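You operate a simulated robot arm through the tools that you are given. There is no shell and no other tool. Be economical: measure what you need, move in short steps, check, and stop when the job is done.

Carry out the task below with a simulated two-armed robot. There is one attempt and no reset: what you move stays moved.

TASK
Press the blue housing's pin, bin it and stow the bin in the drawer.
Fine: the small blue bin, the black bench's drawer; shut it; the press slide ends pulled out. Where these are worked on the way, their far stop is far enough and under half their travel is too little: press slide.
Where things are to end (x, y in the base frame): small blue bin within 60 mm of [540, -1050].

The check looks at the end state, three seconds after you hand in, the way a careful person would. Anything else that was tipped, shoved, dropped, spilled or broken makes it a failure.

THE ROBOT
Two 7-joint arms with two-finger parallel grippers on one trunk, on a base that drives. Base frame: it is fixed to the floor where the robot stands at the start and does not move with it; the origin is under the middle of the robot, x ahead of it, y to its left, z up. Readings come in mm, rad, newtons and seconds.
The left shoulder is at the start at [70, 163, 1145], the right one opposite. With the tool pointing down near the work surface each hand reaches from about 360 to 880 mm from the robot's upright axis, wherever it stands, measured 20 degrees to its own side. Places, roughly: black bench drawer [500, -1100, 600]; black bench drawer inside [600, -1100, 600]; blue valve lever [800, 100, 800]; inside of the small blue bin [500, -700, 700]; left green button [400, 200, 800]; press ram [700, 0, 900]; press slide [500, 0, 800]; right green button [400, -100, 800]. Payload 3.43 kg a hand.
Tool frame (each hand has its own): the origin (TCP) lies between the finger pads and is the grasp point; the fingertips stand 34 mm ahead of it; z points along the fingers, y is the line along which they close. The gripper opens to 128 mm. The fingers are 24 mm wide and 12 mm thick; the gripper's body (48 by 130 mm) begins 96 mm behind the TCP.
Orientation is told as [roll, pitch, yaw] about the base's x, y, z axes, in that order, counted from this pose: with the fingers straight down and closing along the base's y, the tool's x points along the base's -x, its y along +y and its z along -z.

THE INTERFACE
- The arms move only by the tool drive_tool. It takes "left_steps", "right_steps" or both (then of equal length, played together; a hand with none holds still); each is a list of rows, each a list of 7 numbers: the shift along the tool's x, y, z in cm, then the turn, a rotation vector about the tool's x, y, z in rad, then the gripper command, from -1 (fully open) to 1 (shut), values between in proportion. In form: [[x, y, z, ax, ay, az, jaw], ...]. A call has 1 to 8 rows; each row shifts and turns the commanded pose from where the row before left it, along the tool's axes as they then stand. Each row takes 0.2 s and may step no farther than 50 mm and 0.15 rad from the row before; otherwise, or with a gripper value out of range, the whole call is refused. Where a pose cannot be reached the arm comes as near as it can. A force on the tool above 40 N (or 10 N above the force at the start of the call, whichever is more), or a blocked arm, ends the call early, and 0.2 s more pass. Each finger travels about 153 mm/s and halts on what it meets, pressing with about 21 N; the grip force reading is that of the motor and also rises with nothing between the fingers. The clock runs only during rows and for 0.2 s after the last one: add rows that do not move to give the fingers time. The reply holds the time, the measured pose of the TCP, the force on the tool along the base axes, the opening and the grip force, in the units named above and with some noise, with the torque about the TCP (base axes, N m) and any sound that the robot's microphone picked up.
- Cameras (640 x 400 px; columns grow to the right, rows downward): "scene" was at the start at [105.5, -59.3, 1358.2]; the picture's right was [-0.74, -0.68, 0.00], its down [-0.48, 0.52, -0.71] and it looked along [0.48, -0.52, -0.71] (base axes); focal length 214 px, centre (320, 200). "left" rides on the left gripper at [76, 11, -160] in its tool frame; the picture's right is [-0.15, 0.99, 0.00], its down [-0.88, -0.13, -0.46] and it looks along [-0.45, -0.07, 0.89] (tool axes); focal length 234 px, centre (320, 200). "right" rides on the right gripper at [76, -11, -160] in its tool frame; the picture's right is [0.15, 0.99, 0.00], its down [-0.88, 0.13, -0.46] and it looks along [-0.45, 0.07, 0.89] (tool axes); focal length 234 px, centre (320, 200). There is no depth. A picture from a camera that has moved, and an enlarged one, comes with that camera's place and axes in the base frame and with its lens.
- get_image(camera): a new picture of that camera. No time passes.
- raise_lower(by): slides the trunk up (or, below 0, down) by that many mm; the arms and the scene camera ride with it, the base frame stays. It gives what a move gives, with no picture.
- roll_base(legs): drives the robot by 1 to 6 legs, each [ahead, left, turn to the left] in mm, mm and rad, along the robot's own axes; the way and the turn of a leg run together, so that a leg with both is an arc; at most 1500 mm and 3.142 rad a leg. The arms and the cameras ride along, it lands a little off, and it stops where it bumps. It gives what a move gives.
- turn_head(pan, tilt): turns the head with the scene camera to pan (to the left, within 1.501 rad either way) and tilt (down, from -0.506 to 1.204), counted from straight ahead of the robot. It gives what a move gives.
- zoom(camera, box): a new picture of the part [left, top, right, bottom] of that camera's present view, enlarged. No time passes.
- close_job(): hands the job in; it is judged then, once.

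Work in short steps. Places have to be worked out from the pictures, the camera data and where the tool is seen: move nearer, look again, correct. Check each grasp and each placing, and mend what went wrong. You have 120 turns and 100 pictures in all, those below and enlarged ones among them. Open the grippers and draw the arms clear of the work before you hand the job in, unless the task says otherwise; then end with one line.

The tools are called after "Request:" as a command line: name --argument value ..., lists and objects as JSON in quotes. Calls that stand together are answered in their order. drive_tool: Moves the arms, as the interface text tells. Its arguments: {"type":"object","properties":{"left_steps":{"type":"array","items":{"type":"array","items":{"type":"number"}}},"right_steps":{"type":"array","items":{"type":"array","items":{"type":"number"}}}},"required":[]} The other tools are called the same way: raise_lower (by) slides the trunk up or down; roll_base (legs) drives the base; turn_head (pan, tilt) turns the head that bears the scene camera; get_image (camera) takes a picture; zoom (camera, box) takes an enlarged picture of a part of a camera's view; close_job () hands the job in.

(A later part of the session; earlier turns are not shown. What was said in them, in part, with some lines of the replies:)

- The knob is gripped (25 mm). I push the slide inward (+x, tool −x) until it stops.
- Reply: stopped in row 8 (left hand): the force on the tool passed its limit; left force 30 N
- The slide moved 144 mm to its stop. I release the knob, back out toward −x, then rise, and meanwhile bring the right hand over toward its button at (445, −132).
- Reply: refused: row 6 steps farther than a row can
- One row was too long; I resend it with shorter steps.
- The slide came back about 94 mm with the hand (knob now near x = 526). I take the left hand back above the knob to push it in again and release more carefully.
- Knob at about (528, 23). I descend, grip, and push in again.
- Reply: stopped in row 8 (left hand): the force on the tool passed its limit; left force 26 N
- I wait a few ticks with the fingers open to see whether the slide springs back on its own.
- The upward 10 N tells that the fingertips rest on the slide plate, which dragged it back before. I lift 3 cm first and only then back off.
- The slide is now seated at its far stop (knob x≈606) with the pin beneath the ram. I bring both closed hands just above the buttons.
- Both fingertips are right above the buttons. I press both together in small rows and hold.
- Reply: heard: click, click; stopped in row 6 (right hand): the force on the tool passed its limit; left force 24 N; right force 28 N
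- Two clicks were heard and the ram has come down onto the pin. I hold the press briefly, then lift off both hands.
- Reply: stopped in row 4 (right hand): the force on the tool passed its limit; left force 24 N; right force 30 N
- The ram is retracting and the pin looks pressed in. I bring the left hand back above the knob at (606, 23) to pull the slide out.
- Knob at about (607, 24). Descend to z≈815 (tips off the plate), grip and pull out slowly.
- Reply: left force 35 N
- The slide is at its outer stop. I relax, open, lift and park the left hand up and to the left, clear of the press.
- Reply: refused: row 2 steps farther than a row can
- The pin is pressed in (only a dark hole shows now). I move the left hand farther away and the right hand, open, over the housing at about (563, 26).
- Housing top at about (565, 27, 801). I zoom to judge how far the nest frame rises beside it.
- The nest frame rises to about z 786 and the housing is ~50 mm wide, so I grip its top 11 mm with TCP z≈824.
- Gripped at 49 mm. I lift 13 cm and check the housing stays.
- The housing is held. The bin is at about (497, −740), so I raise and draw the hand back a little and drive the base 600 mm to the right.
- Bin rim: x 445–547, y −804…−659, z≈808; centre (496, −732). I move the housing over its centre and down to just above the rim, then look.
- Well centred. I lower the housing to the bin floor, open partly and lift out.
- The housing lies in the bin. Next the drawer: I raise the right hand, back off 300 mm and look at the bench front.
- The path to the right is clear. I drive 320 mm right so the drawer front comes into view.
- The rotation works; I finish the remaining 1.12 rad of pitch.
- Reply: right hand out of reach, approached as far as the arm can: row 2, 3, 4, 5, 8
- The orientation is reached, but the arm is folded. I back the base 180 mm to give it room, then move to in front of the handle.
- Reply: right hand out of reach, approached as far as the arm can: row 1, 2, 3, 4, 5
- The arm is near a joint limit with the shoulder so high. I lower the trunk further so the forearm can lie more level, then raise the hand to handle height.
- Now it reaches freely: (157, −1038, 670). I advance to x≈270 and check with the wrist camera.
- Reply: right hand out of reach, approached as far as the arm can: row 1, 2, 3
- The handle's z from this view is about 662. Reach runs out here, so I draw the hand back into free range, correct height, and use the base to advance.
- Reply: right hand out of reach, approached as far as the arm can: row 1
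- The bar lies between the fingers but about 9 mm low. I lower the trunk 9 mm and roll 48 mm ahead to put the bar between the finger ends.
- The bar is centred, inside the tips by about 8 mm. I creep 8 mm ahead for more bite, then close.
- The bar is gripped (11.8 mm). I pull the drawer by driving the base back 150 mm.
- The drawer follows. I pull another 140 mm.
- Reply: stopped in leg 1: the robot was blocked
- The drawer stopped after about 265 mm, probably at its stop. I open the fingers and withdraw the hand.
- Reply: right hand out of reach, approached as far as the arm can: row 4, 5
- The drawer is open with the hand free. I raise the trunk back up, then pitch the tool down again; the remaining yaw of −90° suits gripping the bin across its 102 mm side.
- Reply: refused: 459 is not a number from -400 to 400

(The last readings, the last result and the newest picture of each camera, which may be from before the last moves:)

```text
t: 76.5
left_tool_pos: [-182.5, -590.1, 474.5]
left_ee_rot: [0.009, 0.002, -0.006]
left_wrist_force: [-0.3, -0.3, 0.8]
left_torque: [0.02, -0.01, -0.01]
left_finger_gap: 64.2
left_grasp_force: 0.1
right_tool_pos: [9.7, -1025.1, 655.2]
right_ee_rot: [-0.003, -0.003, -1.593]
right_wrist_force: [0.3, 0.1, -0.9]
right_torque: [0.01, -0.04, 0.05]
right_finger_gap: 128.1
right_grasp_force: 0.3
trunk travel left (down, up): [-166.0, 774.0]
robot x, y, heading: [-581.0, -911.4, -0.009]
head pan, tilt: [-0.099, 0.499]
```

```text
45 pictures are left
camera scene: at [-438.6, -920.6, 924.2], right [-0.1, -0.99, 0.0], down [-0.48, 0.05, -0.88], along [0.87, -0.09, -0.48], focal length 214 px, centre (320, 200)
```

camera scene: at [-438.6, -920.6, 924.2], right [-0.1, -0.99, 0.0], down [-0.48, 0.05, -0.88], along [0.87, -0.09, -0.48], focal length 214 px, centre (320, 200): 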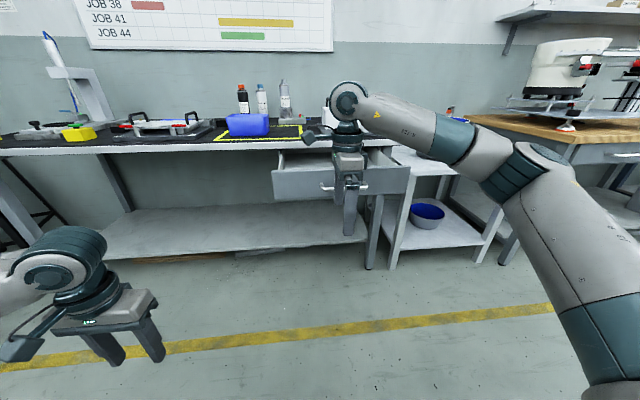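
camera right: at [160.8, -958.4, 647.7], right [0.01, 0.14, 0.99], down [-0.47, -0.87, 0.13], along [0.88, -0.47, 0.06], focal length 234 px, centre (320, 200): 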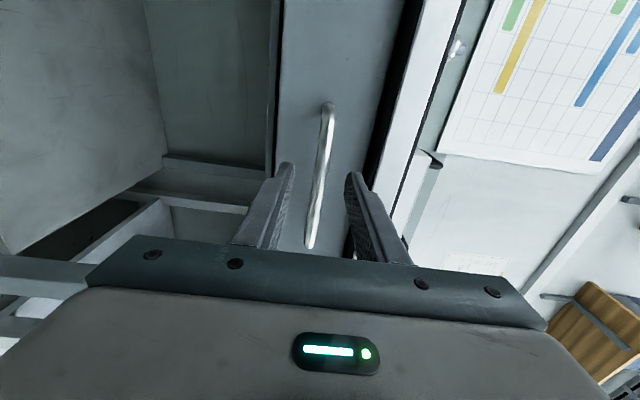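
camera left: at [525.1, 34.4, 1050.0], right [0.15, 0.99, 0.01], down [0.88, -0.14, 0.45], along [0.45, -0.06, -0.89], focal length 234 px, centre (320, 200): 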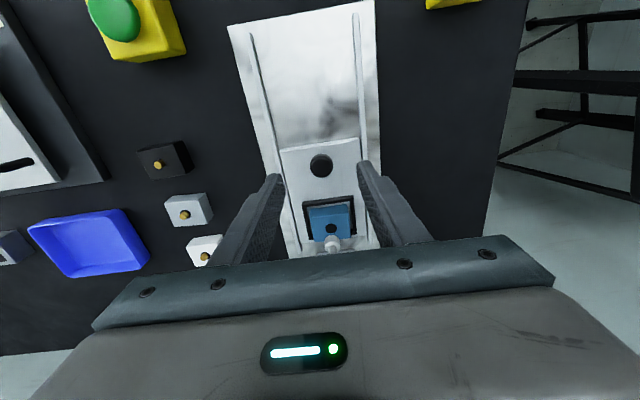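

The trunk call was refused (over 400 mm), but the hand is turned down without contact. I narrow the fingers, move away from the handle, then raise the trunk in two steps.

Request:
drive_tool --right_steps '[[0, 0, 0, 0, 0, 0, 0], [0, 0, 0, 0, 0, 0, 0], [0, -4, 0, 0, 0, 0, 0]]'

Request:
raise_lower --by 400

Request:
raise_lower --by 60

Request:
turn_head --pan -0.2 --tilt 0.7

Request:
get_image --camera "scene"

```text
t: 77.2
left_tool_pos: [-181.6, -591.1, 474.8]
left_ee_rot: [0.007, 0.004, -0.006]
left_wrist_force: [0.5, 0.9, -0.1]
left_torque: [-0.01, 0.01, 0.01]
left_finger_gap: 64.0
left_grasp_force: 0.1
right_tool_pos: [-30.4, -1024.8, 655.9]
right_ee_rot: [-0.001, -0.002, -1.592]
right_wrist_force: [-0.3, 0.7, -0.2]
right_torque: [0.0, 0.02, 0.0]
right_finger_gap: 64.3
right_grasp_force: 0.2
trunk travel left (down, up): [-166.0, 774.0]
robot x, y, heading: [-578.7, -914.5, -0.004]
head pan, tilt: [-0.099, 0.499]
```

```text
t: 81.1
left_tool_pos: [-180.5, -591.1, 874.2]
left_ee_rot: [0.007, 0.003, -0.008]
left_wrist_force: [1.0, 0.3, -0.3]
left_torque: [0.02, -0.01, -0.04]
left_finger_gap: 64.2
left_grasp_force: 0.0
right_tool_pos: [-29.9, -1024.8, 1055.8]
right_ee_rot: [-0.001, -0.002, -1.595]
right_wrist_force: [-0.4, -0.3, 0.1]
right_torque: [-0.02, 0.01, -0.01]
right_finger_gap: 64.2
right_grasp_force: 0.0
trunk travel left (down, up): [-566.0, 374.0]
robot x, y, heading: [-579.0, -909.8, -0.005]
head pan, tilt: [-0.099, 0.499]
```

```text
t: 82.1
left_tool_pos: [-180.8, -591.3, 935.6]
left_ee_rot: [0.008, 0.0, -0.006]
left_wrist_force: [-0.1, -0.1, 0.0]
left_torque: [-0.01, -0.02, 0.02]
left_finger_gap: 63.7
left_grasp_force: 0.0
right_tool_pos: [-31.4, -1026.1, 1116.0]
right_ee_rot: [-0.001, -0.002, -1.594]
right_wrist_force: [0.0, -0.1, 0.7]
right_torque: [0.0, -0.01, 0.01]
right_finger_gap: 63.9
right_grasp_force: 0.1
trunk travel left (down, up): [-626.0, 314.0]
robot x, y, heading: [-579.6, -914.6, -0.005]
head pan, tilt: [-0.099, 0.499]
```

```text
t: 82.8
left_tool_pos: [-180.9, -591.0, 935.8]
left_ee_rot: [0.008, 0.001, -0.007]
left_wrist_force: [-0.1, -0.2, 0.2]
left_torque: [0.01, -0.02, 0.0]
left_finger_gap: 64.3
left_grasp_force: 0.1
right_tool_pos: [-30.6, -1027.0, 1115.2]
right_ee_rot: [-0.003, -0.001, -1.595]
right_wrist_force: [0.4, 0.0, 0.2]
right_torque: [0.02, 0.0, 0.01]
right_finger_gap: 63.9
right_grasp_force: 0.1
trunk travel left (down, up): [-626.0, 314.0]
robot x, y, heading: [-575.9, -912.9, -0.003]
head pan, tilt: [-0.201, 0.7]
```

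```text
44 pictures are left
camera scene: at [-446.0, -928.4, 1366.5], right [-0.2, -0.98, 0.0], down [-0.63, 0.13, -0.77], along [0.75, -0.16, -0.64], focal length 214 px, centre (320, 200)
```

scene: 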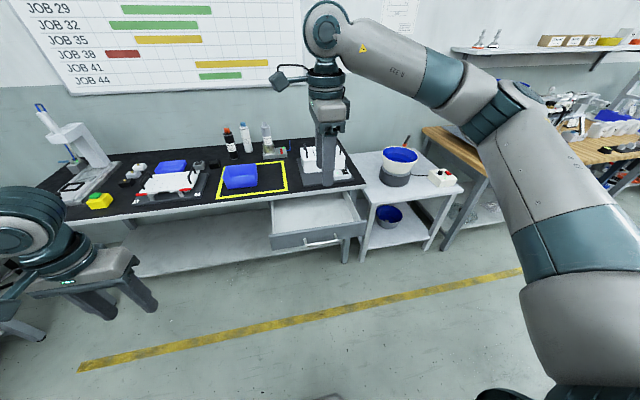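

The drawer stands open. I zoom on it for measurements before fetching the bin.

Request:
zoom --camera "scene" --box '[200, 140, 400, 265]'

```text
3.20 times, centred on (300, 202) of scene
camera zoom: at [-446.0, -928.4, 1366.5], right [-0.2, -0.98, 0.0], down [-0.63, 0.13, -0.77], along [0.75, -0.16, -0.64], focal length 686 px, centre (384, 192)
```

zoom: 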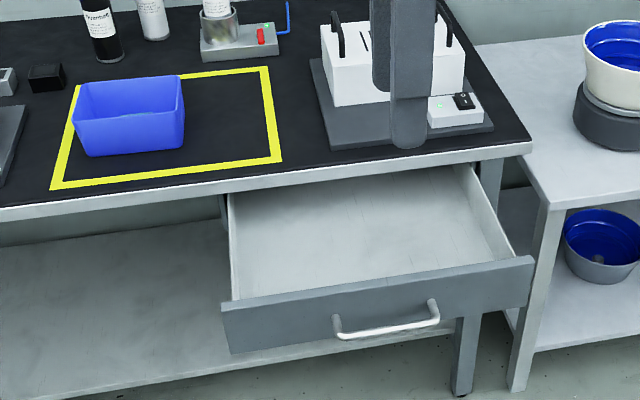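

The drawer is open about 240 mm, front panel at x≈145, y −848…−1265. I drive to in front of the bin: left 313 mm, then ahead 320 mm.

Request:
roll_base --legs '[[0, 313, 0], [320, 0, 0]]'

Request:
turn_head --pan -0.2 --tilt 0.75

Request:
get_image --camera "scene"

```text
t: 86.6
left_tool_pos: [135.3, -277.1, 934.3]
left_ee_rot: [0.007, 0.002, -0.011]
left_wrist_force: [0.4, -0.6, 0.2]
left_torque: [0.0, 0.04, -0.02]
left_finger_gap: 63.9
left_grasp_force: 0.0
right_tool_pos: [284.2, -713.2, 1115.2]
right_ee_rot: [-0.003, -0.003, -1.6]
right_wrist_force: [0.6, -0.4, 0.5]
right_torque: [0.0, -0.01, 0.0]
right_finger_gap: 64.1
right_grasp_force: 0.1
trunk travel left (down, up): [-626.0, 314.0]
robot x, y, heading: [-262.8, -595.7, -0.011]
head pan, tilt: [-0.201, 0.7]
```

```text
t: 87.3
left_tool_pos: [135.8, -277.4, 934.9]
left_ee_rot: [0.006, 0.003, -0.01]
left_wrist_force: [0.4, 0.2, 0.3]
left_torque: [0.02, -0.01, -0.01]
left_finger_gap: 63.9
left_grasp_force: 0.1
right_tool_pos: [284.0, -714.2, 1115.5]
right_ee_rot: [-0.003, -0.001, -1.597]
right_wrist_force: [0.8, 0.5, 0.1]
right_torque: [0.0, 0.02, 0.01]
right_finger_gap: 63.9
right_grasp_force: 0.0
trunk travel left (down, up): [-626.0, 314.0]
robot x, y, heading: [-262.5, -594.3, -0.013]
head pan, tilt: [-0.201, 0.75]
```

```text
42 pictures are left
camera scene: at [-132.0, -613.7, 1362.2], right [-0.21, -0.98, 0.0], down [-0.67, 0.14, -0.73], along [0.71, -0.15, -0.68], focal length 214 px, centre (320, 200)
```

scene: 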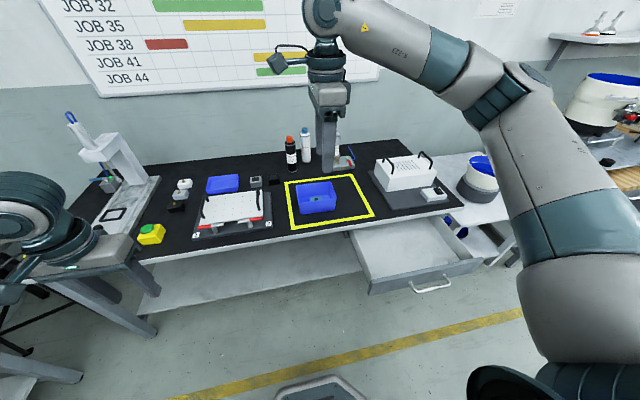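

I move the hand above the bin centre (496, −732), open fully, and check alignment with the wrist camera.

Request:
drive_tool --right_steps '[[0, 0, 0, 0, 0, -0.026, -0.5], [-0.3, 4.2, 2, 0, 0, 0, -1], [-0.3, 4.2, 2, 0, 0, 0, -1], [-0.4, 4.2, 2, 0, 0, 0, -1], [-0.4, 4.2, 2, 0, 0, 0, -1], [-0.4, 4.2, 2, 0, 0, 0, -1], [0, 0.2, 4, 0, 0, 0, -1], [0, 0, 0, 0, 0, 0, -1]]'

Request:
get_image --camera "right"

```text
t: 89.1
left_tool_pos: [135.2, -277.9, 934.7]
left_ee_rot: [0.008, 0.0, -0.011]
left_wrist_force: [-0.1, -0.7, 0.5]
left_torque: [0.01, -0.02, 0.0]
left_finger_gap: 63.7
left_grasp_force: 0.1
right_tool_pos: [495.8, -728.3, 973.8]
right_ee_rot: [-0.001, -0.001, -1.573]
right_wrist_force: [-1.2, 0.6, 0.3]
right_torque: [-0.01, 0.01, 0.02]
right_finger_gap: 128.0
right_grasp_force: 0.1
trunk travel left (down, up): [-626.0, 314.0]
robot x, y, heading: [-265.5, -597.9, -0.006]
head pan, tilt: [-0.201, 0.75]
```

```text
41 pictures are left
camera right: at [486.4, -651.9, 1132.6], right [0.99, 0.14, 0.0], down [0.13, -0.88, 0.46], along [0.06, -0.45, -0.89], focal length 234 px, centre (320, 200)
```

right: 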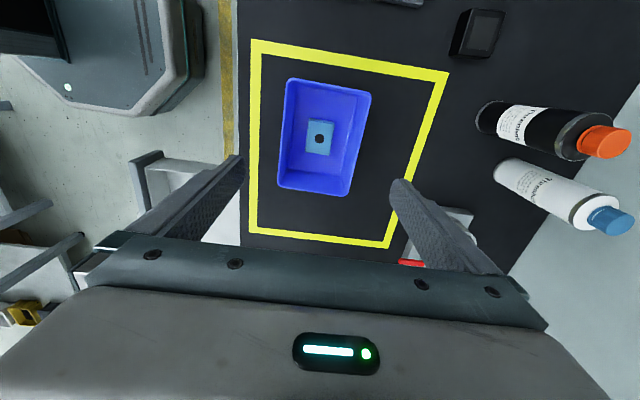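

The bin centre is confirmed at (497.5, −731), 105 mm across. I descend with fingers on both sides to TCP z≈792.

Request:
drive_tool --right_steps '[[-0.25, 0.17, 4, 0, 0, 0, -1], [0, 0, 4.5, 0, 0, 0, -1], [0, 0, 3, 0, 0, 0, -1], [0, 0, 0, 0, 0, 0, -1]]'

Request:
get_image --camera "right"

```text
t: 90.1
left_tool_pos: [136.5, -277.6, 934.9]
left_ee_rot: [0.006, -0.001, -0.011]
left_wrist_force: [0.2, -0.1, 0.6]
left_torque: [-0.02, 0.0, -0.03]
left_finger_gap: 64.2
left_grasp_force: 0.0
right_tool_pos: [497.7, -733.7, 860.4]
right_ee_rot: [-0.002, -0.003, -1.573]
right_wrist_force: [-0.5, 1.1, -0.1]
right_torque: [-0.01, -0.05, 0.02]
right_finger_gap: 127.8
right_grasp_force: 0.1
trunk travel left (down, up): [-626.0, 314.0]
robot x, y, heading: [-265.6, -596.5, -0.009]
head pan, tilt: [-0.201, 0.75]
```

```text
40 pictures are left
camera right: at [487.4, -657.4, 1018.8], right [0.99, 0.14, 0.0], down [0.13, -0.88, 0.46], along [0.06, -0.45, -0.89], focal length 234 px, centre (320, 200)
```

right: 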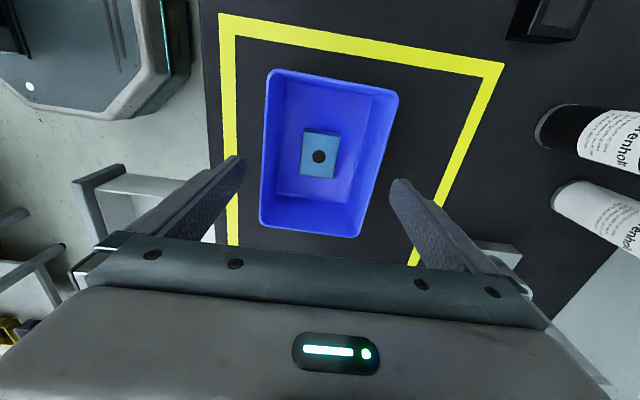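

Slightly nearer the far finger; I shift 3 mm in +x and go down, then close gently.

Request:
drive_tool --right_steps '[[0, 0.3, 2.5, 0, 0, 0, -1], [0, 0, 2.5, 0, 0, 0, -1], [0, 0, 1.8, 0, 0, 0, -1], [0, 0, 0, 0, 0, 0, -0.7], [0, 0, 0, 0, 0, 0, 1], [0, 0, 0, 0, 0, 0, 1]]'

Request:
get_image --camera "right"

```text
t: 91.5
left_tool_pos: [137.0, -277.8, 934.4]
left_ee_rot: [0.007, 0.0, -0.011]
left_wrist_force: [0.8, 0.2, 0.1]
left_torque: [0.05, -0.03, -0.01]
left_finger_gap: 63.6
left_grasp_force: 0.0
right_tool_pos: [498.3, -735.6, 790.8]
right_ee_rot: [-0.002, 0.0, -1.572]
right_wrist_force: [0.3, -1.4, 0.5]
right_torque: [-0.04, -0.03, -0.05]
right_finger_gap: 109.4
right_grasp_force: 20.8
trunk travel left (down, up): [-626.0, 314.0]
robot x, y, heading: [-264.9, -598.1, -0.009]
head pan, tilt: [-0.201, 0.75]
```

```text
39 pictures are left
camera right: at [489.4, -658.7, 950.6], right [0.99, 0.14, 0.0], down [0.13, -0.88, 0.46], along [0.06, -0.45, -0.89], focal length 234 px, centre (320, 200)
```

right: 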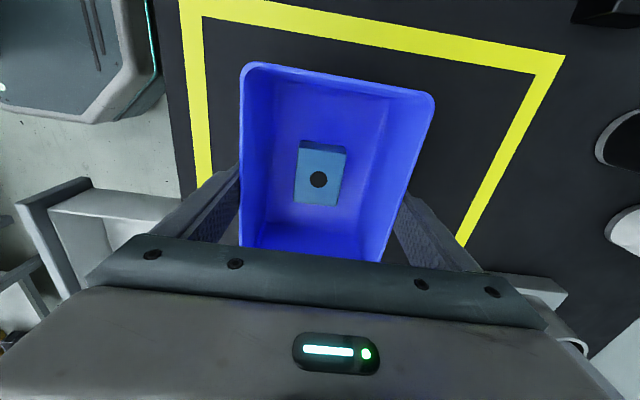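

Bin gripped at 109 mm. I lift slowly and check that it stays level.

Request:
drive_tool --right_steps '[[0, 0, -1, 0, 0, 0, 1], [0, 0, -2, 0, 0, 0, 1], [0, 0, -3, 0, 0, 0, 1], [0, 0, -3, 0, 0, 0, 1], [0, 0, -3, 0, 0, 0, 1]]'

Request:
get_image --camera "right"

Request:
get_image --camera "scene"

```text
t: 92.7
left_tool_pos: [135.8, -278.7, 933.4]
left_ee_rot: [0.008, 0.0, -0.011]
left_wrist_force: [0.1, -0.1, -0.8]
left_torque: [-0.02, 0.0, 0.0]
left_finger_gap: 64.0
left_grasp_force: 0.1
right_tool_pos: [500.4, -735.1, 912.6]
right_ee_rot: [-0.001, -0.002, -1.572]
right_wrist_force: [-0.3, 0.4, -3.0]
right_torque: [-0.05, 0.0, 0.0]
right_finger_gap: 109.4
right_grasp_force: 21.0
trunk travel left (down, up): [-626.0, 314.0]
robot x, y, heading: [-268.2, -599.5, -0.011]
head pan, tilt: [-0.201, 0.75]
```

```text
38 pictures are left
camera right: at [490.7, -658.8, 1071.6], right [0.99, 0.14, 0.0], down [0.13, -0.88, 0.46], along [0.06, -0.45, -0.89], focal length 234 px, centre (320, 200)
```

right: 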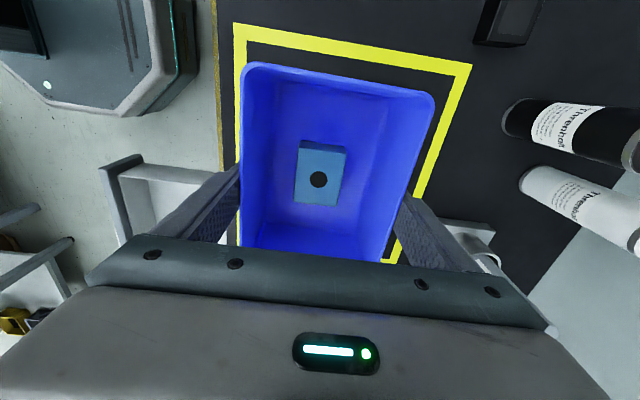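

```text
37 pictures are left
camera scene: at [-132.9, -613.3, 1362.2], right [-0.21, -0.98, 0.0], down [-0.67, 0.14, -0.73], along [0.72, -0.15, -0.68], focal length 214 px, centre (320, 200)
```

scene: 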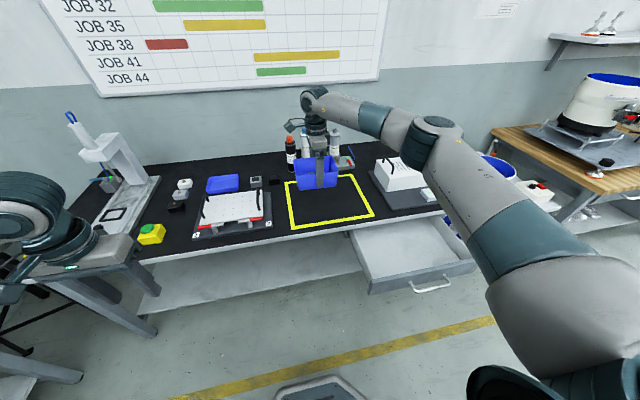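

The bin is level. I draw it back over the bench front to x≈275 and drive 315 mm right to bring it above the open drawer.

Request:
drive_tool --right_steps '[[0, -3, -1, 0, 0, 0, 1], [0, -4, -1, 0, 0, 0, 1], [0, -4, 0, 0, 0, 0, 1], [0, -4, 0, 0, 0, 0, 1], [0, -4, 0, 0, 0, 0, 1], [0, -3.5, 0, 0, 0, 0, 1], [0, 0, 0, 0, 0, 0, 1]]'

Request:
roll_base --legs '[[0, -312, 0]]'

Request:
get_image --camera "right"

Request:
get_image --camera "scene"

```text
t: 94.3
left_tool_pos: [135.4, -278.0, 935.3]
left_ee_rot: [0.006, 0.002, -0.009]
left_wrist_force: [-0.3, 0.9, -0.4]
left_torque: [-0.02, 0.01, 0.02]
left_finger_gap: 63.9
left_grasp_force: 0.0
right_tool_pos: [274.8, -732.9, 935.6]
right_ee_rot: [-0.003, -0.001, -1.573]
right_wrist_force: [0.2, 0.2, -2.6]
right_torque: [-0.04, 0.01, 0.01]
right_finger_gap: 109.4
right_grasp_force: 21.0
trunk travel left (down, up): [-626.0, 314.0]
robot x, y, heading: [-266.9, -596.7, -0.009]
head pan, tilt: [-0.201, 0.75]
```

```text
t: 96.4
left_tool_pos: [132.9, -590.4, 934.6]
left_ee_rot: [0.008, 0.002, -0.006]
left_wrist_force: [0.2, -0.2, 0.1]
left_torque: [0.02, 0.0, 0.0]
left_finger_gap: 64.1
left_grasp_force: 0.0
right_tool_pos: [272.9, -1044.9, 935.6]
right_ee_rot: [-0.003, -0.001, -1.571]
right_wrist_force: [-0.2, -0.7, -1.6]
right_torque: [-0.06, 0.0, -0.02]
right_finger_gap: 109.5
right_grasp_force: 21.1
trunk travel left (down, up): [-626.0, 314.0]
robot x, y, heading: [-267.0, -909.5, -0.006]
head pan, tilt: [-0.201, 0.75]
```

```text
36 pictures are left
camera right: at [262.1, -969.1, 1094.3], right [0.99, 0.15, 0.0], down [0.13, -0.88, 0.46], along [0.07, -0.45, -0.89], focal length 234 px, centre (320, 200)
```

right: 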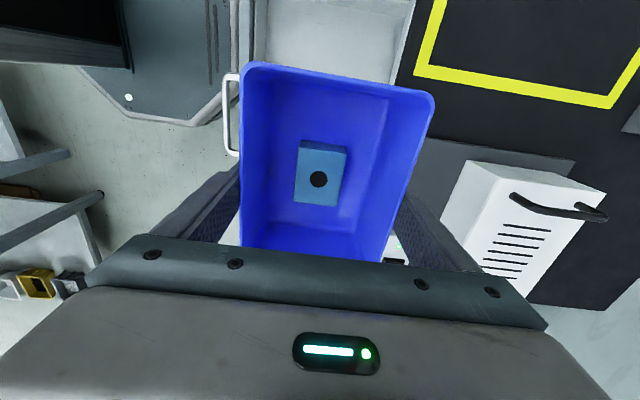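

```text
35 pictures are left
camera scene: at [-134.6, -927.8, 1362.2], right [-0.2, -0.98, 0.0], down [-0.67, 0.14, -0.73], along [0.72, -0.15, -0.68], focal length 214 px, centre (320, 200)
```

scene: 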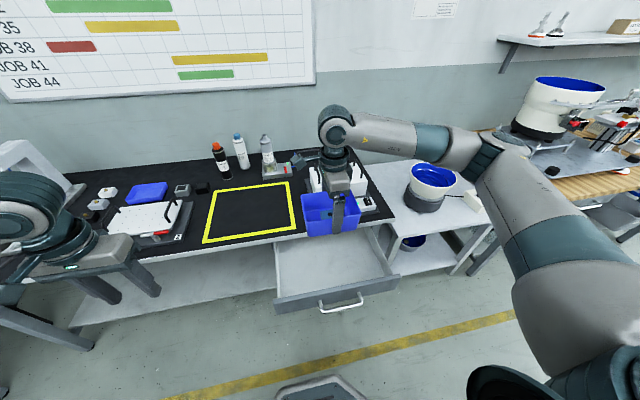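

From both views the drawer is open ≈235 mm (handle x≈112), so placing at x≈278 gives a final x≈513. I nudge the bin there and lower the trunk 170 mm, then check clearances.

Request:
drive_tool --right_steps '[[-0.8, 0.5, 0, 0, 0, 0, 1], [0, 0, 0, 0, 0, 0, 1]]'

Request:
raise_lower --by -170

Request:
turn_head --pan -0.2 --tilt 0.85

Request:
zoom --camera "scene" --box '[220, 60, 460, 260]'

Request:
get_image --camera "right"

```text
t: 97.0
left_tool_pos: [132.0, -590.5, 933.9]
left_ee_rot: [0.008, 0.002, -0.007]
left_wrist_force: [-0.5, 0.4, 0.0]
left_torque: [0.05, -0.01, 0.01]
left_finger_gap: 64.0
left_grasp_force: 0.2
right_tool_pos: [276.7, -1054.1, 935.6]
right_ee_rot: [-0.001, 0.001, -1.569]
right_wrist_force: [0.7, 1.2, -2.1]
right_torque: [-0.01, -0.01, 0.0]
right_finger_gap: 109.0
right_grasp_force: 21.2
trunk travel left (down, up): [-626.0, 314.0]
robot x, y, heading: [-264.2, -909.1, -0.003]
head pan, tilt: [-0.201, 0.75]
```

```text
t: 98.9
left_tool_pos: [132.3, -590.8, 764.4]
left_ee_rot: [0.006, 0.002, -0.007]
left_wrist_force: [0.1, -0.3, -0.4]
left_torque: [0.01, 0.0, 0.03]
left_finger_gap: 64.0
left_grasp_force: 0.1
right_tool_pos: [277.4, -1053.7, 766.9]
right_ee_rot: [-0.002, -0.001, -1.568]
right_wrist_force: [-1.0, 0.0, -2.0]
right_torque: [0.0, -0.06, 0.0]
right_finger_gap: 109.3
right_grasp_force: 21.4
trunk travel left (down, up): [-456.0, 484.0]
robot x, y, heading: [-270.3, -915.2, -0.009]
head pan, tilt: [-0.201, 0.75]
```

```text
t: 99.6
left_tool_pos: [133.4, -591.0, 764.4]
left_ee_rot: [0.008, 0.002, -0.008]
left_wrist_force: [-0.5, 0.5, -0.7]
left_torque: [-0.02, 0.04, 0.04]
left_finger_gap: 64.3
left_grasp_force: 0.0
right_tool_pos: [276.8, -1053.5, 766.0]
right_ee_rot: [-0.002, 0.0, -1.569]
right_wrist_force: [0.3, 0.4, -2.4]
right_torque: [-0.02, 0.02, 0.02]
right_finger_gap: 109.1
right_grasp_force: 21.2
trunk travel left (down, up): [-456.0, 484.0]
robot x, y, heading: [-271.3, -912.7, -0.003]
head pan, tilt: [-0.201, 0.85]
```

```text
2.00 times, centred on (340, 160) of scene
camera zoom: at [-139.2, -926.5, 1184.2], right [-0.2, -0.98, 0.0], down [-0.74, 0.15, -0.66], along [0.65, -0.14, -0.75], focal length 429 px, centre (280, 280)
```

zoom: 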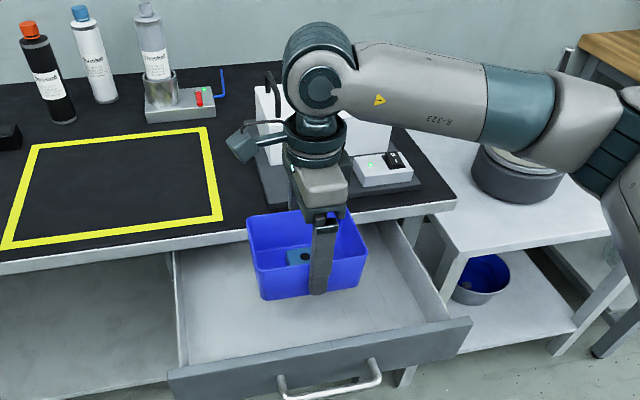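

```text
33 pictures are left
camera right: at [267.0, -977.3, 924.6], right [0.99, 0.15, 0.0], down [0.13, -0.88, 0.46], along [0.07, -0.45, -0.89], focal length 234 px, centre (320, 200)
```

right: 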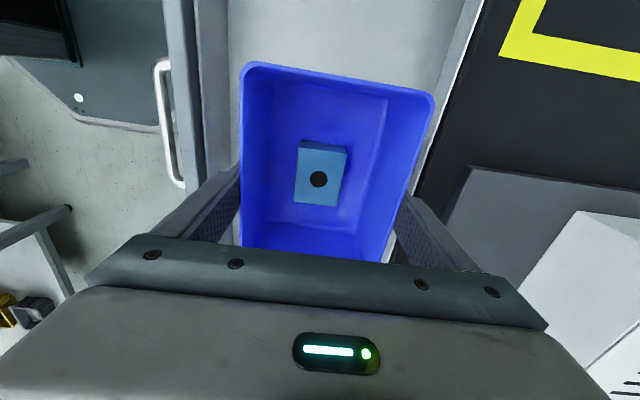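

Clearances look good on all sides. I lower the trunk 55 mm more, then creep down with the arm until contact.

Request:
raise_lower --by -55

Request:
drive_tool --right_steps '[[0, 0, 1, 0, 0, 0, 1], [0, 0, 0.8, 0, 0, 0, 1], [0, 0, 0.6, 0, 0, 0, 1], [0, 0, 0.6, 0, 0, 0, 1]]'

Request:
zoom --camera "scene" --box '[220, 60, 460, 260]'

```text
t: 100.5
left_tool_pos: [133.1, -591.5, 709.1]
left_ee_rot: [0.008, 0.002, -0.009]
left_wrist_force: [-0.4, -0.2, 0.2]
left_torque: [-0.02, -0.02, 0.03]
left_finger_gap: 64.0
left_grasp_force: 0.1
right_tool_pos: [276.4, -1053.7, 711.6]
right_ee_rot: [-0.002, -0.001, -1.569]
right_wrist_force: [0.4, -0.5, -2.7]
right_torque: [-0.01, -0.03, -0.01]
right_finger_gap: 109.3
right_grasp_force: 21.0
trunk travel left (down, up): [-401.0, 539.0]
robot x, y, heading: [-265.5, -910.9, -0.004]
head pan, tilt: [-0.201, 0.85]
```

```text
t: 101.5
left_tool_pos: [132.7, -590.9, 709.9]
left_ee_rot: [0.009, 0.0, -0.006]
left_wrist_force: [1.0, -0.9, 0.0]
left_torque: [0.04, 0.01, 0.01]
left_finger_gap: 63.9
left_grasp_force: 0.0
right_tool_pos: [277.5, -1053.8, 680.6]
right_ee_rot: [-0.001, -0.001, -1.57]
right_wrist_force: [0.1, -0.2, -2.6]
right_torque: [-0.02, 0.0, 0.01]
right_finger_gap: 109.4
right_grasp_force: 21.0
trunk travel left (down, up): [-401.0, 539.0]
robot x, y, heading: [-268.3, -909.6, -0.007]
head pan, tilt: [-0.201, 0.85]
```

```text
2.00 times, centred on (340, 160) of scene
camera zoom: at [-139.2, -926.5, 1129.2], right [-0.2, -0.98, 0.0], down [-0.74, 0.15, -0.66], along [0.65, -0.14, -0.75], focal length 429 px, centre (280, 280)
```

zoom: 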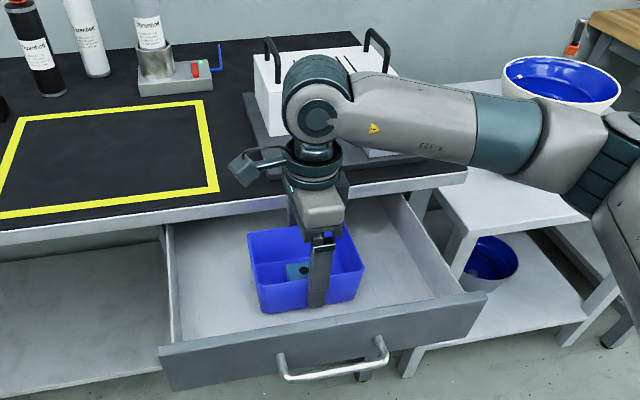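

No contact yet (fz −2.6 N). Continuing down in 5 mm rows.

Request:
drive_tool --right_steps '[[0, 0, 0.5, 0, 0, 0, 1], [0, 0, 0.5, 0, 0, 0, 1], [0, 0, 0, 0, 0, 0, 1]]'

Request:
drive_tool --right_steps '[[0, 0, 0.5, 0, 0, 0, 1], [0, 0, 0, 0, 0, 0, 1]]'

```text
t: 102.3
left_tool_pos: [132.6, -590.3, 708.7]
left_ee_rot: [0.006, 0.0, -0.006]
left_wrist_force: [-0.2, -1.8, -0.8]
left_torque: [-0.05, -0.02, 0.02]
left_finger_gap: 63.8
left_grasp_force: 0.0
right_tool_pos: [277.2, -1053.7, 673.0]
right_ee_rot: [-0.002, 0.0, -1.569]
right_wrist_force: [0.6, 1.1, 14.9]
right_torque: [0.01, -0.02, -0.16]
right_finger_gap: 109.7
right_grasp_force: 20.9
trunk travel left (down, up): [-401.0, 539.0]
robot x, y, heading: [-268.1, -910.6, -0.003]
head pan, tilt: [-0.201, 0.85]
```

```text
t: 102.9
left_tool_pos: [131.8, -590.6, 710.4]
left_ee_rot: [0.008, 0.001, -0.009]
left_wrist_force: [0.0, 0.1, 0.0]
left_torque: [0.0, 0.04, -0.02]
left_finger_gap: 64.0
left_grasp_force: 0.0
right_tool_pos: [276.5, -1053.0, 666.0]
right_ee_rot: [0.001, -0.002, -1.569]
right_wrist_force: [-0.8, 0.0, 15.9]
right_torque: [-0.04, -0.03, -0.07]
right_finger_gap: 109.3
right_grasp_force: 20.5
trunk travel left (down, up): [-401.0, 539.0]
robot x, y, heading: [-263.3, -909.6, -0.002]
head pan, tilt: [-0.201, 0.85]
```

The bin sits on the drawer floor (contact at TCP z≈673). I open to about 119 mm and lift straight up.

Request:
drive_tool --right_steps '[[0, 0, 0, 0, 0, 0, -0.8], [0, 0, 0, 0, 0, 0, -0.86], [0, 0, -1, 0, 0, 0, -0.86], [0, 0, -3, 0, 0, 0, -0.86], [0, 0, -4, 0, 0, 0, -0.86], [0, 0, -4.5, 0, 0, 0, -0.86], [0, 0, -4.5, 0, 0, 0, -0.5]]'

Request:
raise_lower --by 180

Request:
get_image --camera "scene"

Request:
get_image --camera "right"

```text
t: 104.5
left_tool_pos: [132.1, -590.1, 710.3]
left_ee_rot: [0.007, -0.001, -0.008]
left_wrist_force: [-1.1, 0.0, -0.3]
left_torque: [0.01, -0.01, 0.01]
left_finger_gap: 64.0
left_grasp_force: 0.2
right_tool_pos: [276.9, -1053.0, 838.5]
right_ee_rot: [-0.002, -0.001, -1.569]
right_wrist_force: [-0.5, 0.1, 0.4]
right_torque: [-0.02, -0.03, 0.0]
right_finger_gap: 96.0
right_grasp_force: 0.0
trunk travel left (down, up): [-401.0, 539.0]
robot x, y, heading: [-266.0, -909.9, -0.005]
head pan, tilt: [-0.201, 0.85]
```

```text
t: 106.5
left_tool_pos: [131.3, -590.1, 891.1]
left_ee_rot: [0.007, 0.002, -0.007]
left_wrist_force: [-0.1, 0.6, 0.2]
left_torque: [0.0, 0.01, 0.01]
left_finger_gap: 64.1
left_grasp_force: 0.1
right_tool_pos: [276.5, -1051.8, 1016.0]
right_ee_rot: [-0.001, 0.0, -1.571]
right_wrist_force: [0.6, 0.9, -0.9]
right_torque: [-0.01, 0.01, -0.02]
right_finger_gap: 96.1
right_grasp_force: 0.0
trunk travel left (down, up): [-581.0, 359.0]
robot x, y, heading: [-265.6, -913.4, -0.005]
head pan, tilt: [-0.201, 0.85]
```

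```text
31 pictures are left
camera scene: at [-139.2, -926.4, 1309.1], right [-0.2, -0.98, 0.0], down [-0.74, 0.15, -0.66], along [0.65, -0.14, -0.75], focal length 214 px, centre (320, 200)
```

scene: 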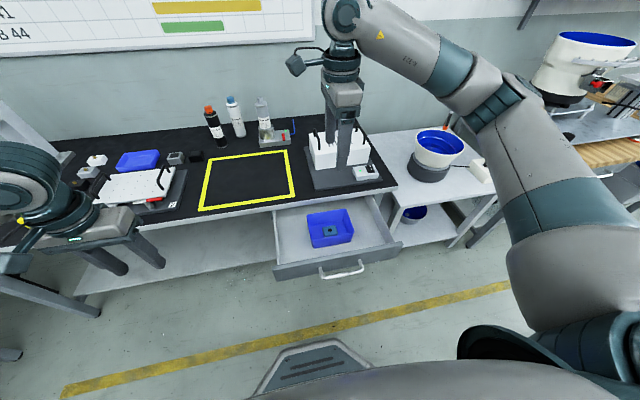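

```text
30 pictures are left
camera right: at [266.6, -975.9, 1175.7], right [0.99, 0.15, 0.0], down [0.13, -0.88, 0.46], along [0.07, -0.45, -0.89], focal length 234 px, centre (320, 200)
```

right: 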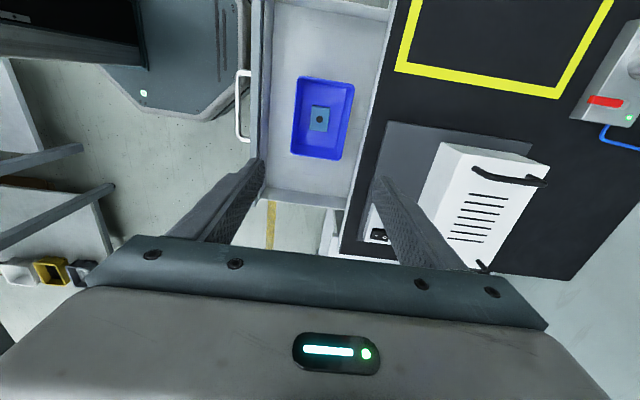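

The bin with the housing sits flat in the drawer, at about (282, −1040), which becomes x≈515 once shut. I back the base 230 mm and turn the hand back to yaw 0, closed, to push the handle.

Request:
roll_base --legs '[[-230, 0, 0]]'

Request:
drive_tool --right_steps '[[0, 0, 0, 0, 0, -0.15, 1], [0, 0, 0, 0, 0, -0.15, 1], [0, 0, 0, 0, 0, -0.15, 1], [0, 0, 0, 0, 0, -0.15, 1], [0, 0, 0, 0, 0, -0.15, 1], [0, 0, 0, 0, 0, -0.15, 1], [0, 0, 0, 0, 0, -0.15, 1], [0, 0, 0, 0, 0, -0.15, 1]]'

Request:
drive_tool --right_steps '[[0, 0, 0, 0, 0, -0.15, 1], [0, 0, 0, 0, 0, -0.15, 1], [0, 0, 0, 0, 0, -0.07, 1], [0, 0, 0, 0, 0, 0, 1]]'

Request:
get_image --camera "right"

```text
t: 108.3
left_tool_pos: [-103.2, -589.4, 889.9]
left_ee_rot: [0.008, 0.001, -0.008]
left_wrist_force: [0.1, 1.0, -0.2]
left_torque: [-0.01, -0.03, -0.01]
left_finger_gap: 63.9
left_grasp_force: 0.1
right_tool_pos: [40.8, -1049.9, 1017.4]
right_ee_rot: [-0.002, 0.0, -1.569]
right_wrist_force: [0.6, 0.4, -0.8]
right_torque: [0.01, -0.02, 0.01]
right_finger_gap: 96.0
right_grasp_force: 0.0
trunk travel left (down, up): [-581.0, 359.0]
robot x, y, heading: [-502.0, -912.6, -0.004]
head pan, tilt: [-0.201, 0.85]
```

```text
t: 110.1
left_tool_pos: [-102.6, -588.6, 889.5]
left_ee_rot: [0.008, 0.003, -0.006]
left_wrist_force: [-0.2, -0.5, -0.7]
left_torque: [-0.02, 0.0, 0.01]
left_finger_gap: 64.2
left_grasp_force: 0.0
right_tool_pos: [41.5, -1050.9, 1017.6]
right_ee_rot: [-0.002, 0.002, -0.367]
right_wrist_force: [0.1, 0.1, -0.3]
right_torque: [-0.03, -0.01, 0.03]
right_finger_gap: 0.2
right_grasp_force: 21.2
trunk travel left (down, up): [-581.0, 359.0]
robot x, y, heading: [-500.4, -909.5, -0.01]
head pan, tilt: [-0.201, 0.85]
```

```text
t: 111.1
left_tool_pos: [-102.6, -589.4, 888.8]
left_ee_rot: [0.006, 0.001, -0.008]
left_wrist_force: [0.2, 0.6, 0.5]
left_torque: [0.0, -0.05, -0.01]
left_finger_gap: 64.1
left_grasp_force: 0.0
right_tool_pos: [41.0, -1051.4, 1016.7]
right_ee_rot: [0.0, 0.001, 0.001]
right_wrist_force: [0.2, -0.5, 0.5]
right_torque: [-0.01, 0.0, -0.03]
right_finger_gap: 0.2
right_grasp_force: 20.7
trunk travel left (down, up): [-581.0, 359.0]
robot x, y, heading: [-501.4, -912.2, -0.004]
head pan, tilt: [-0.201, 0.85]
```

```text
29 pictures are left
camera right: at [-33.3, -1061.7, 1175.6], right [-0.15, 0.99, 0.0], down [0.88, 0.13, 0.45], along [0.45, 0.07, -0.89], focal length 234 px, centre (320, 200)
```

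right: 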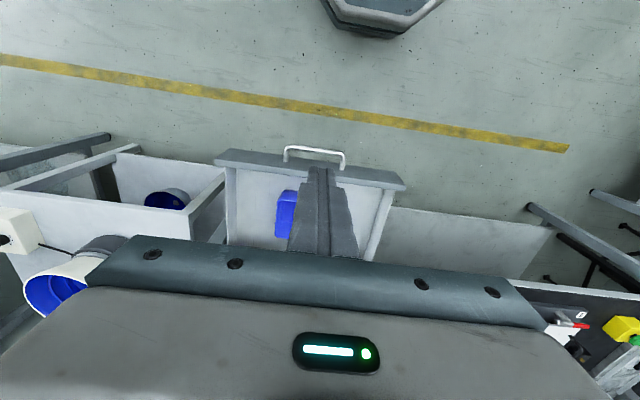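

Handle at x≈109; the hand at x=41 clears it. I lower the trunk 340 mm so the fingers stand in front of the bar.

Request:
raise_lower --by -340

Request:
get_image --camera "scene"

Request:
get_image --camera "right"

```text
t: 114.4
left_tool_pos: [-104.0, -589.0, 549.6]
left_ee_rot: [0.006, 0.001, -0.01]
left_wrist_force: [0.5, 0.0, -0.6]
left_torque: [0.02, -0.02, 0.01]
left_finger_gap: 64.1
left_grasp_force: 0.0
right_tool_pos: [41.2, -1050.8, 677.2]
right_ee_rot: [-0.001, 0.002, -0.001]
right_wrist_force: [-1.2, 0.7, -0.4]
right_torque: [-0.02, 0.02, 0.0]
right_finger_gap: 0.1
right_grasp_force: 20.5
trunk travel left (down, up): [-241.0, 699.0]
robot x, y, heading: [-501.1, -907.1, -0.009]
head pan, tilt: [-0.201, 0.85]
```

```text
28 pictures are left
camera scene: at [-374.7, -925.2, 969.3], right [-0.2, -0.98, 0.0], down [-0.74, 0.15, -0.66], along [0.65, -0.14, -0.75], focal length 214 px, centre (320, 200)
```

scene: 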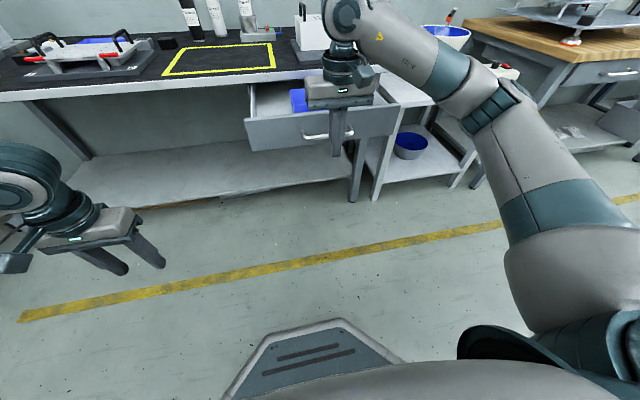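

```text
27 pictures are left
camera right: at [-33.4, -1061.6, 835.7], right [-0.15, 0.99, 0.0], down [0.88, 0.13, 0.45], along [0.45, 0.07, -0.89], focal length 234 px, centre (320, 200)
```

right: 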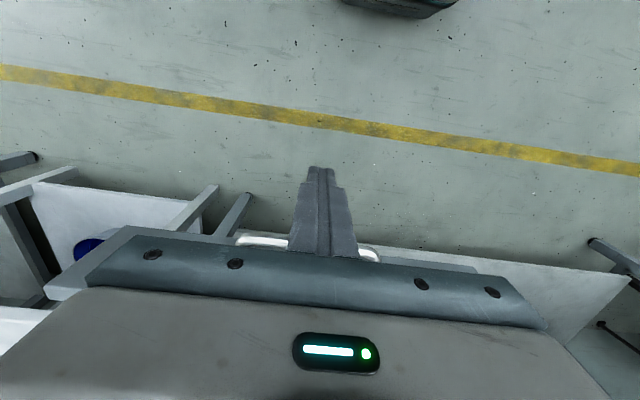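

The fingers stand in front of the bar. I push by rolling ahead 150 mm first.

Request:
roll_base --legs '[[150, 0, 0]]'

Request:
get_image --camera "scene"

```text
t: 115.8
left_tool_pos: [49.6, -592.0, 547.9]
left_ee_rot: [0.008, 0.001, -0.01]
left_wrist_force: [0.4, -0.5, 0.8]
left_torque: [0.0, 0.0, -0.03]
left_finger_gap: 64.3
left_grasp_force: 0.1
right_tool_pos: [191.0, -1053.8, 676.0]
right_ee_rot: [-0.001, 0.004, -0.004]
right_wrist_force: [0.0, -0.3, 0.3]
right_torque: [0.04, 0.03, 0.01]
right_finger_gap: 0.1
right_grasp_force: 21.1
trunk travel left (down, up): [-241.0, 699.0]
robot x, y, heading: [-351.6, -916.6, -0.01]
head pan, tilt: [-0.201, 0.85]
```

```text
26 pictures are left
camera scene: at [-223.3, -926.7, 969.1], right [-0.21, -0.98, 0.0], down [-0.74, 0.16, -0.66], along [0.65, -0.14, -0.75], focal length 214 px, centre (320, 200)
```

scene: 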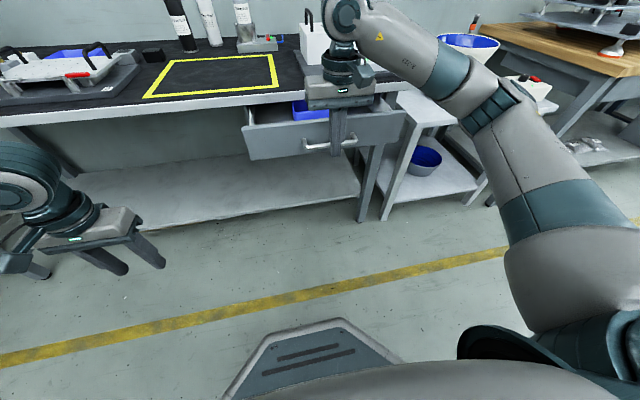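

The drawer is going in smoothly and the bin rides with it. I push on, slower at the end.

Request:
roll_base --legs '[[110, 0, 0]]'

Request:
zoom --camera "scene" --box '[200, 40, 440, 190]'

```text
t: 117.0
left_tool_pos: [158.5, -592.7, 548.7]
left_ee_rot: [0.008, 0.001, -0.011]
left_wrist_force: [0.4, -0.7, -0.3]
left_torque: [0.0, 0.0, 0.01]
left_finger_gap: 63.9
left_grasp_force: 0.0
right_tool_pos: [302.3, -1055.3, 676.5]
right_ee_rot: [-0.001, 0.003, -0.003]
right_wrist_force: [-1.3, 0.1, -0.5]
right_torque: [-0.04, 0.01, 0.01]
right_finger_gap: 0.0
right_grasp_force: 20.7
trunk travel left (down, up): [-241.0, 699.0]
robot x, y, heading: [-238.1, -907.6, -0.006]
head pan, tilt: [-0.201, 0.85]
```

```text
2.67 times, centred on (320, 115) of scene
camera zoom: at [-113.2, -927.6, 969.1], right [-0.21, -0.98, 0.0], down [-0.74, 0.16, -0.66], along [0.65, -0.14, -0.75], focal length 572 px, centre (320, 427)
```

zoom: 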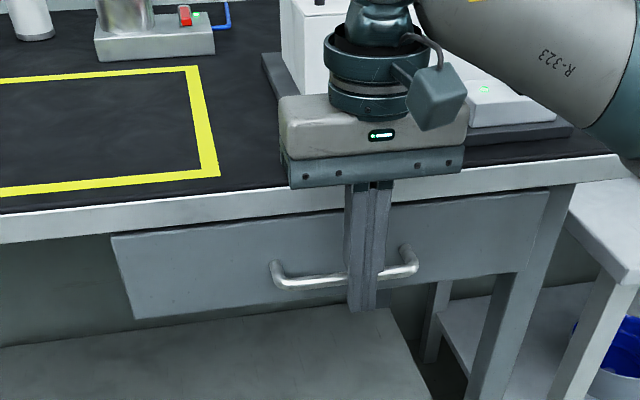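

Nearly shut. I finish with small arm steps, watching the force.

Request:
drive_tool --right_steps '[[-1, 0, 0, 0, 0, 0, 1], [-1, 0, 0, 0, 0, 0, 1], [-0.6, 0, 0, 0, 0, 0, 1], [-0.6, 0, 0, 0, 0, 0, 1], [-0.5, 0, 0, 0, 0, 0, 1]]'

Request:
zoom --camera "scene" --box '[200, 40, 440, 190]'

```text
t: 118.2
left_tool_pos: [156.8, -593.5, 549.4]
left_ee_rot: [0.008, -0.002, -0.012]
left_wrist_force: [0.0, 0.5, 0.3]
left_torque: [0.01, -0.01, -0.01]
left_finger_gap: 64.2
left_grasp_force: 0.1
right_tool_pos: [331.8, -1055.1, 676.0]
right_ee_rot: [-0.004, 0.013, 0.006]
right_wrist_force: [-10.9, -0.4, 3.4]
right_torque: [-0.13, 0.13, 0.02]
right_finger_gap: 0.0
right_grasp_force: 20.8
trunk travel left (down, up): [-241.0, 699.0]
robot x, y, heading: [-243.2, -909.2, -0.013]
head pan, tilt: [-0.201, 0.85]
stopped in row 5 (right hand): the force on the tool passed its limit (the readings are from after the stop); the commanded pose is now the measured one
```

```text
2.67 times, centred on (320, 115) of scene
camera zoom: at [-115.7, -927.7, 969.5], right [-0.21, -0.98, 0.0], down [-0.73, 0.16, -0.66], along [0.65, -0.14, -0.75], focal length 572 px, centre (320, 427)
```

zoom: 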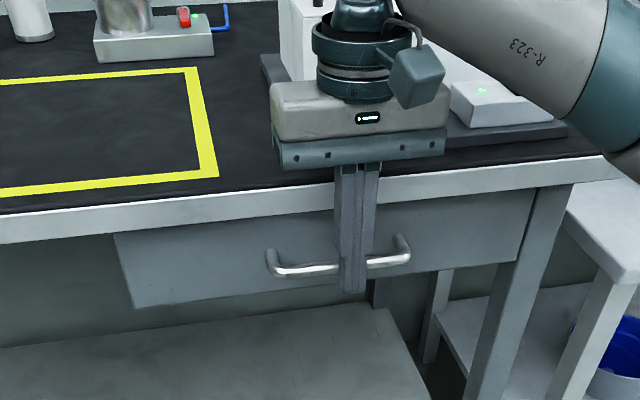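

The push met its stop with the bar at x≈348, matching the shut position. I back the hand off, roll back and verify.

Request:
drive_tool --right_steps '[[1, 0, 0, 0, 0, 0, 1], [3, 0, 0, 0, 0, 0, 1], [3, 0, 0, 0, 0, 0, 1]]'

Request:
roll_base --legs '[[-200, 0, 0]]'

Request:
raise_lower --by 360

Request:
turn_head --pan -0.2 --tilt 0.7

Request:
get_image --camera "scene"

Request:
get_image --camera "right"

```text
t: 119.0
left_tool_pos: [158.3, -592.1, 548.6]
left_ee_rot: [0.007, 0.002, -0.01]
left_wrist_force: [-0.2, 0.6, 0.0]
left_torque: [-0.02, 0.0, 0.02]
left_finger_gap: 64.0
left_grasp_force: 0.1
right_tool_pos: [262.6, -1054.2, 674.5]
right_ee_rot: [-0.004, 0.014, 0.003]
right_wrist_force: [-0.3, -1.0, 0.3]
right_torque: [-0.03, 0.01, 0.01]
right_finger_gap: 0.0
right_grasp_force: 20.8
trunk travel left (down, up): [-241.0, 699.0]
robot x, y, heading: [-242.4, -909.5, -0.004]
head pan, tilt: [-0.201, 0.85]
```

```text
t: 120.6
left_tool_pos: [-39.3, -590.2, 549.3]
left_ee_rot: [0.007, 0.001, -0.008]
left_wrist_force: [0.0, 0.9, 0.4]
left_torque: [-0.04, 0.0, -0.02]
left_finger_gap: 63.9
left_grasp_force: 0.0
right_tool_pos: [67.2, -1051.4, 675.1]
right_ee_rot: [-0.003, 0.013, 0.009]
right_wrist_force: [0.4, -0.3, 0.4]
right_torque: [0.0, -0.03, 0.04]
right_finger_gap: 0.0
right_grasp_force: 20.8
trunk travel left (down, up): [-241.0, 699.0]
robot x, y, heading: [-435.7, -909.9, -0.008]
head pan, tilt: [-0.201, 0.85]
```

```text
t: 124.1
left_tool_pos: [-37.7, -591.4, 910.9]
left_ee_rot: [0.007, 0.003, -0.007]
left_wrist_force: [-0.1, -0.5, -0.6]
left_torque: [-0.02, -0.02, -0.01]
left_finger_gap: 64.0
left_grasp_force: 0.1
right_tool_pos: [67.7, -1051.0, 1036.8]
right_ee_rot: [-0.003, 0.013, 0.009]
right_wrist_force: [0.0, 0.1, 0.0]
right_torque: [-0.03, 0.02, 0.02]
right_finger_gap: 0.0
right_grasp_force: 21.3
trunk travel left (down, up): [-601.0, 339.0]
robot x, y, heading: [-438.4, -910.7, -0.01]
head pan, tilt: [-0.201, 0.85]
```

```text
t: 124.8
left_tool_pos: [-38.3, -590.5, 909.6]
left_ee_rot: [0.008, 0.0, -0.007]
left_wrist_force: [0.2, -0.3, 0.5]
left_torque: [0.0, 0.0, 0.05]
left_finger_gap: 63.9
left_grasp_force: 0.1
right_tool_pos: [67.8, -1050.9, 1034.6]
right_ee_rot: [-0.002, 0.013, 0.009]
right_wrist_force: [0.4, -0.2, -0.5]
right_torque: [0.05, 0.03, -0.02]
right_finger_gap: 0.0
right_grasp_force: 21.0
trunk travel left (down, up): [-601.0, 339.0]
robot x, y, heading: [-440.1, -910.4, -0.007]
head pan, tilt: [-0.201, 0.7]
```

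```text
23 pictures are left
camera scene: at [-304.0, -927.2, 1341.4], right [-0.2, -0.98, 0.0], down [-0.63, 0.13, -0.76], along [0.75, -0.16, -0.64], focal length 214 px, centre (320, 200)
```

scene: 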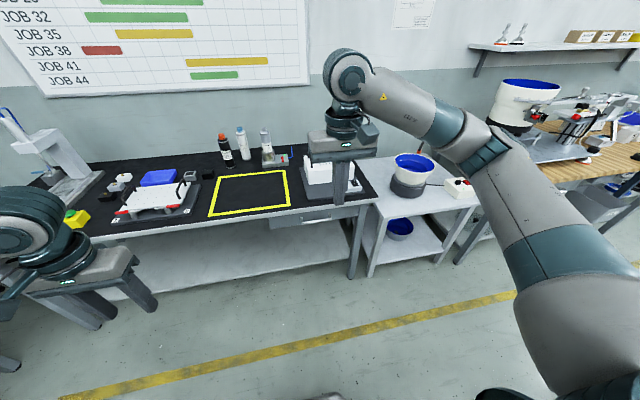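

```text
22 pictures are left
camera right: at [-5.2, -1061.7, 1194.8], right [-0.15, 0.99, 0.0], down [0.89, 0.14, 0.44], along [0.44, 0.07, -0.9], focal length 234 px, centre (320, 200)
```

right: 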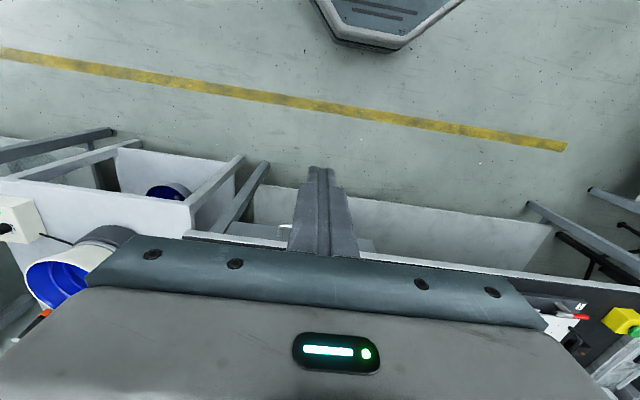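

I zoom on the drawer front and the press to verify the end states.

Request:
zoom --camera "scene" --box '[240, 170, 400, 270]'

Request:
turn_head --pan 0.6 --tilt 0.6

Request:
get_image --camera "scene"

```text
4.00 times, centred on (320, 220) of scene
camera zoom: at [-304.0, -927.2, 1341.4], right [-0.2, -0.98, 0.0], down [-0.63, 0.13, -0.76], along [0.75, -0.16, -0.64], focal length 858 px, centre (320, 120)
```

zoom: 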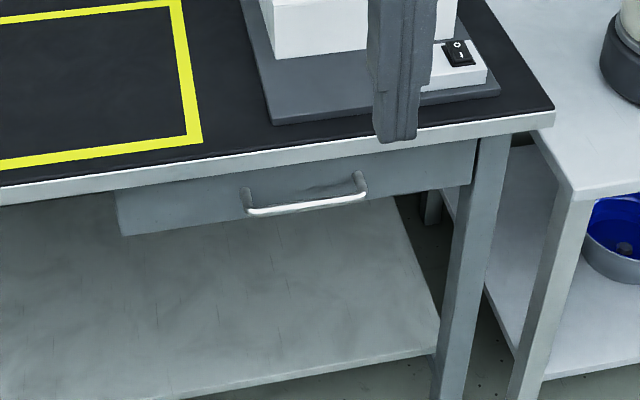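

```text
t: 125.9
left_tool_pos: [-37.8, -589.9, 908.7]
left_ee_rot: [0.008, 0.001, -0.007]
left_wrist_force: [-0.1, 0.8, -0.1]
left_torque: [0.01, 0.01, 0.06]
left_finger_gap: 63.9
left_grasp_force: 0.0
right_tool_pos: [68.3, -1050.9, 1034.8]
right_ee_rot: [-0.004, 0.014, 0.009]
right_wrist_force: [-0.3, -0.6, 0.7]
right_torque: [0.01, -0.02, 0.05]
right_finger_gap: 0.2
right_grasp_force: 21.2
trunk travel left (down, up): [-601.0, 339.0]
robot x, y, heading: [-443.4, -907.6, -0.008]
head pan, tilt: [0.6, 0.6]
```

```text
20 pictures are left
camera scene: at [-313.8, -860.3, 1350.1], right [0.56, -0.83, 0.0], down [-0.47, -0.32, -0.82], along [0.68, 0.46, -0.57], focal length 214 px, centre (320, 200)
```

scene: 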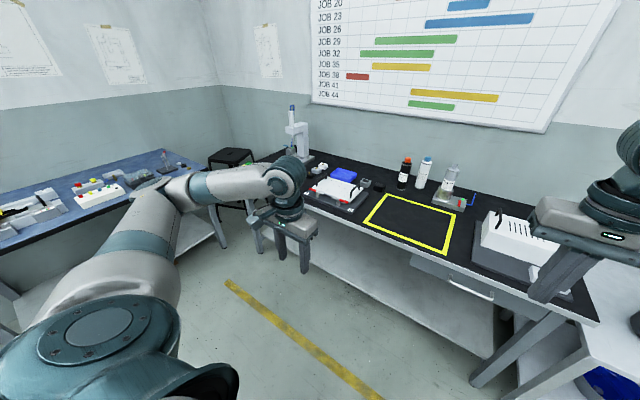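

The drawer is flush, the slide was left at x≈480 (fully out), and nothing else has moved. I open the right gripper and then hand in.

Request:
drive_tool --right_steps '[[0, 0, -2, 0, 0, 0, -0.5], [0, 0, 0, 0, 0, 0, -1], [0, 0, 0, 0, 0, 0, -1]]' --left_steps '[[0, 0, 0, 0, 0, 0, -0.5], [0, 0, 0, 0, 0, 0, -1], [0, 0, 0, 0, 0, 0, -1]]'

Request:
close_job

```text
t: 126.7
left_tool_pos: [-39.2, -589.8, 910.0]
left_ee_rot: [0.006, 0.001, -0.007]
left_wrist_force: [-0.5, 0.4, -0.2]
left_torque: [-0.01, 0.0, 0.01]
left_finger_gap: 128.2
left_grasp_force: 0.2
right_tool_pos: [66.2, -1050.5, 1055.2]
right_ee_rot: [-0.003, 0.014, 0.008]
right_wrist_force: [-0.7, 0.0, 0.4]
right_torque: [-0.01, 0.01, -0.02]
right_finger_gap: 128.0
right_grasp_force: 0.0
trunk travel left (down, up): [-601.0, 339.0]
robot x, y, heading: [-435.6, -906.7, -0.003]
head pan, tilt: [0.6, 0.6]
```

```text
The job is handed in.
```

I pressed the blue housing's pin, put the housing in the small blue bin, stowed the bin in the black bench's drawer and shut it. By my estimate the bin ended near (515, −1040), about 27 mm from the target. The press slide is pulled out, and I saw nothing else disturbed.
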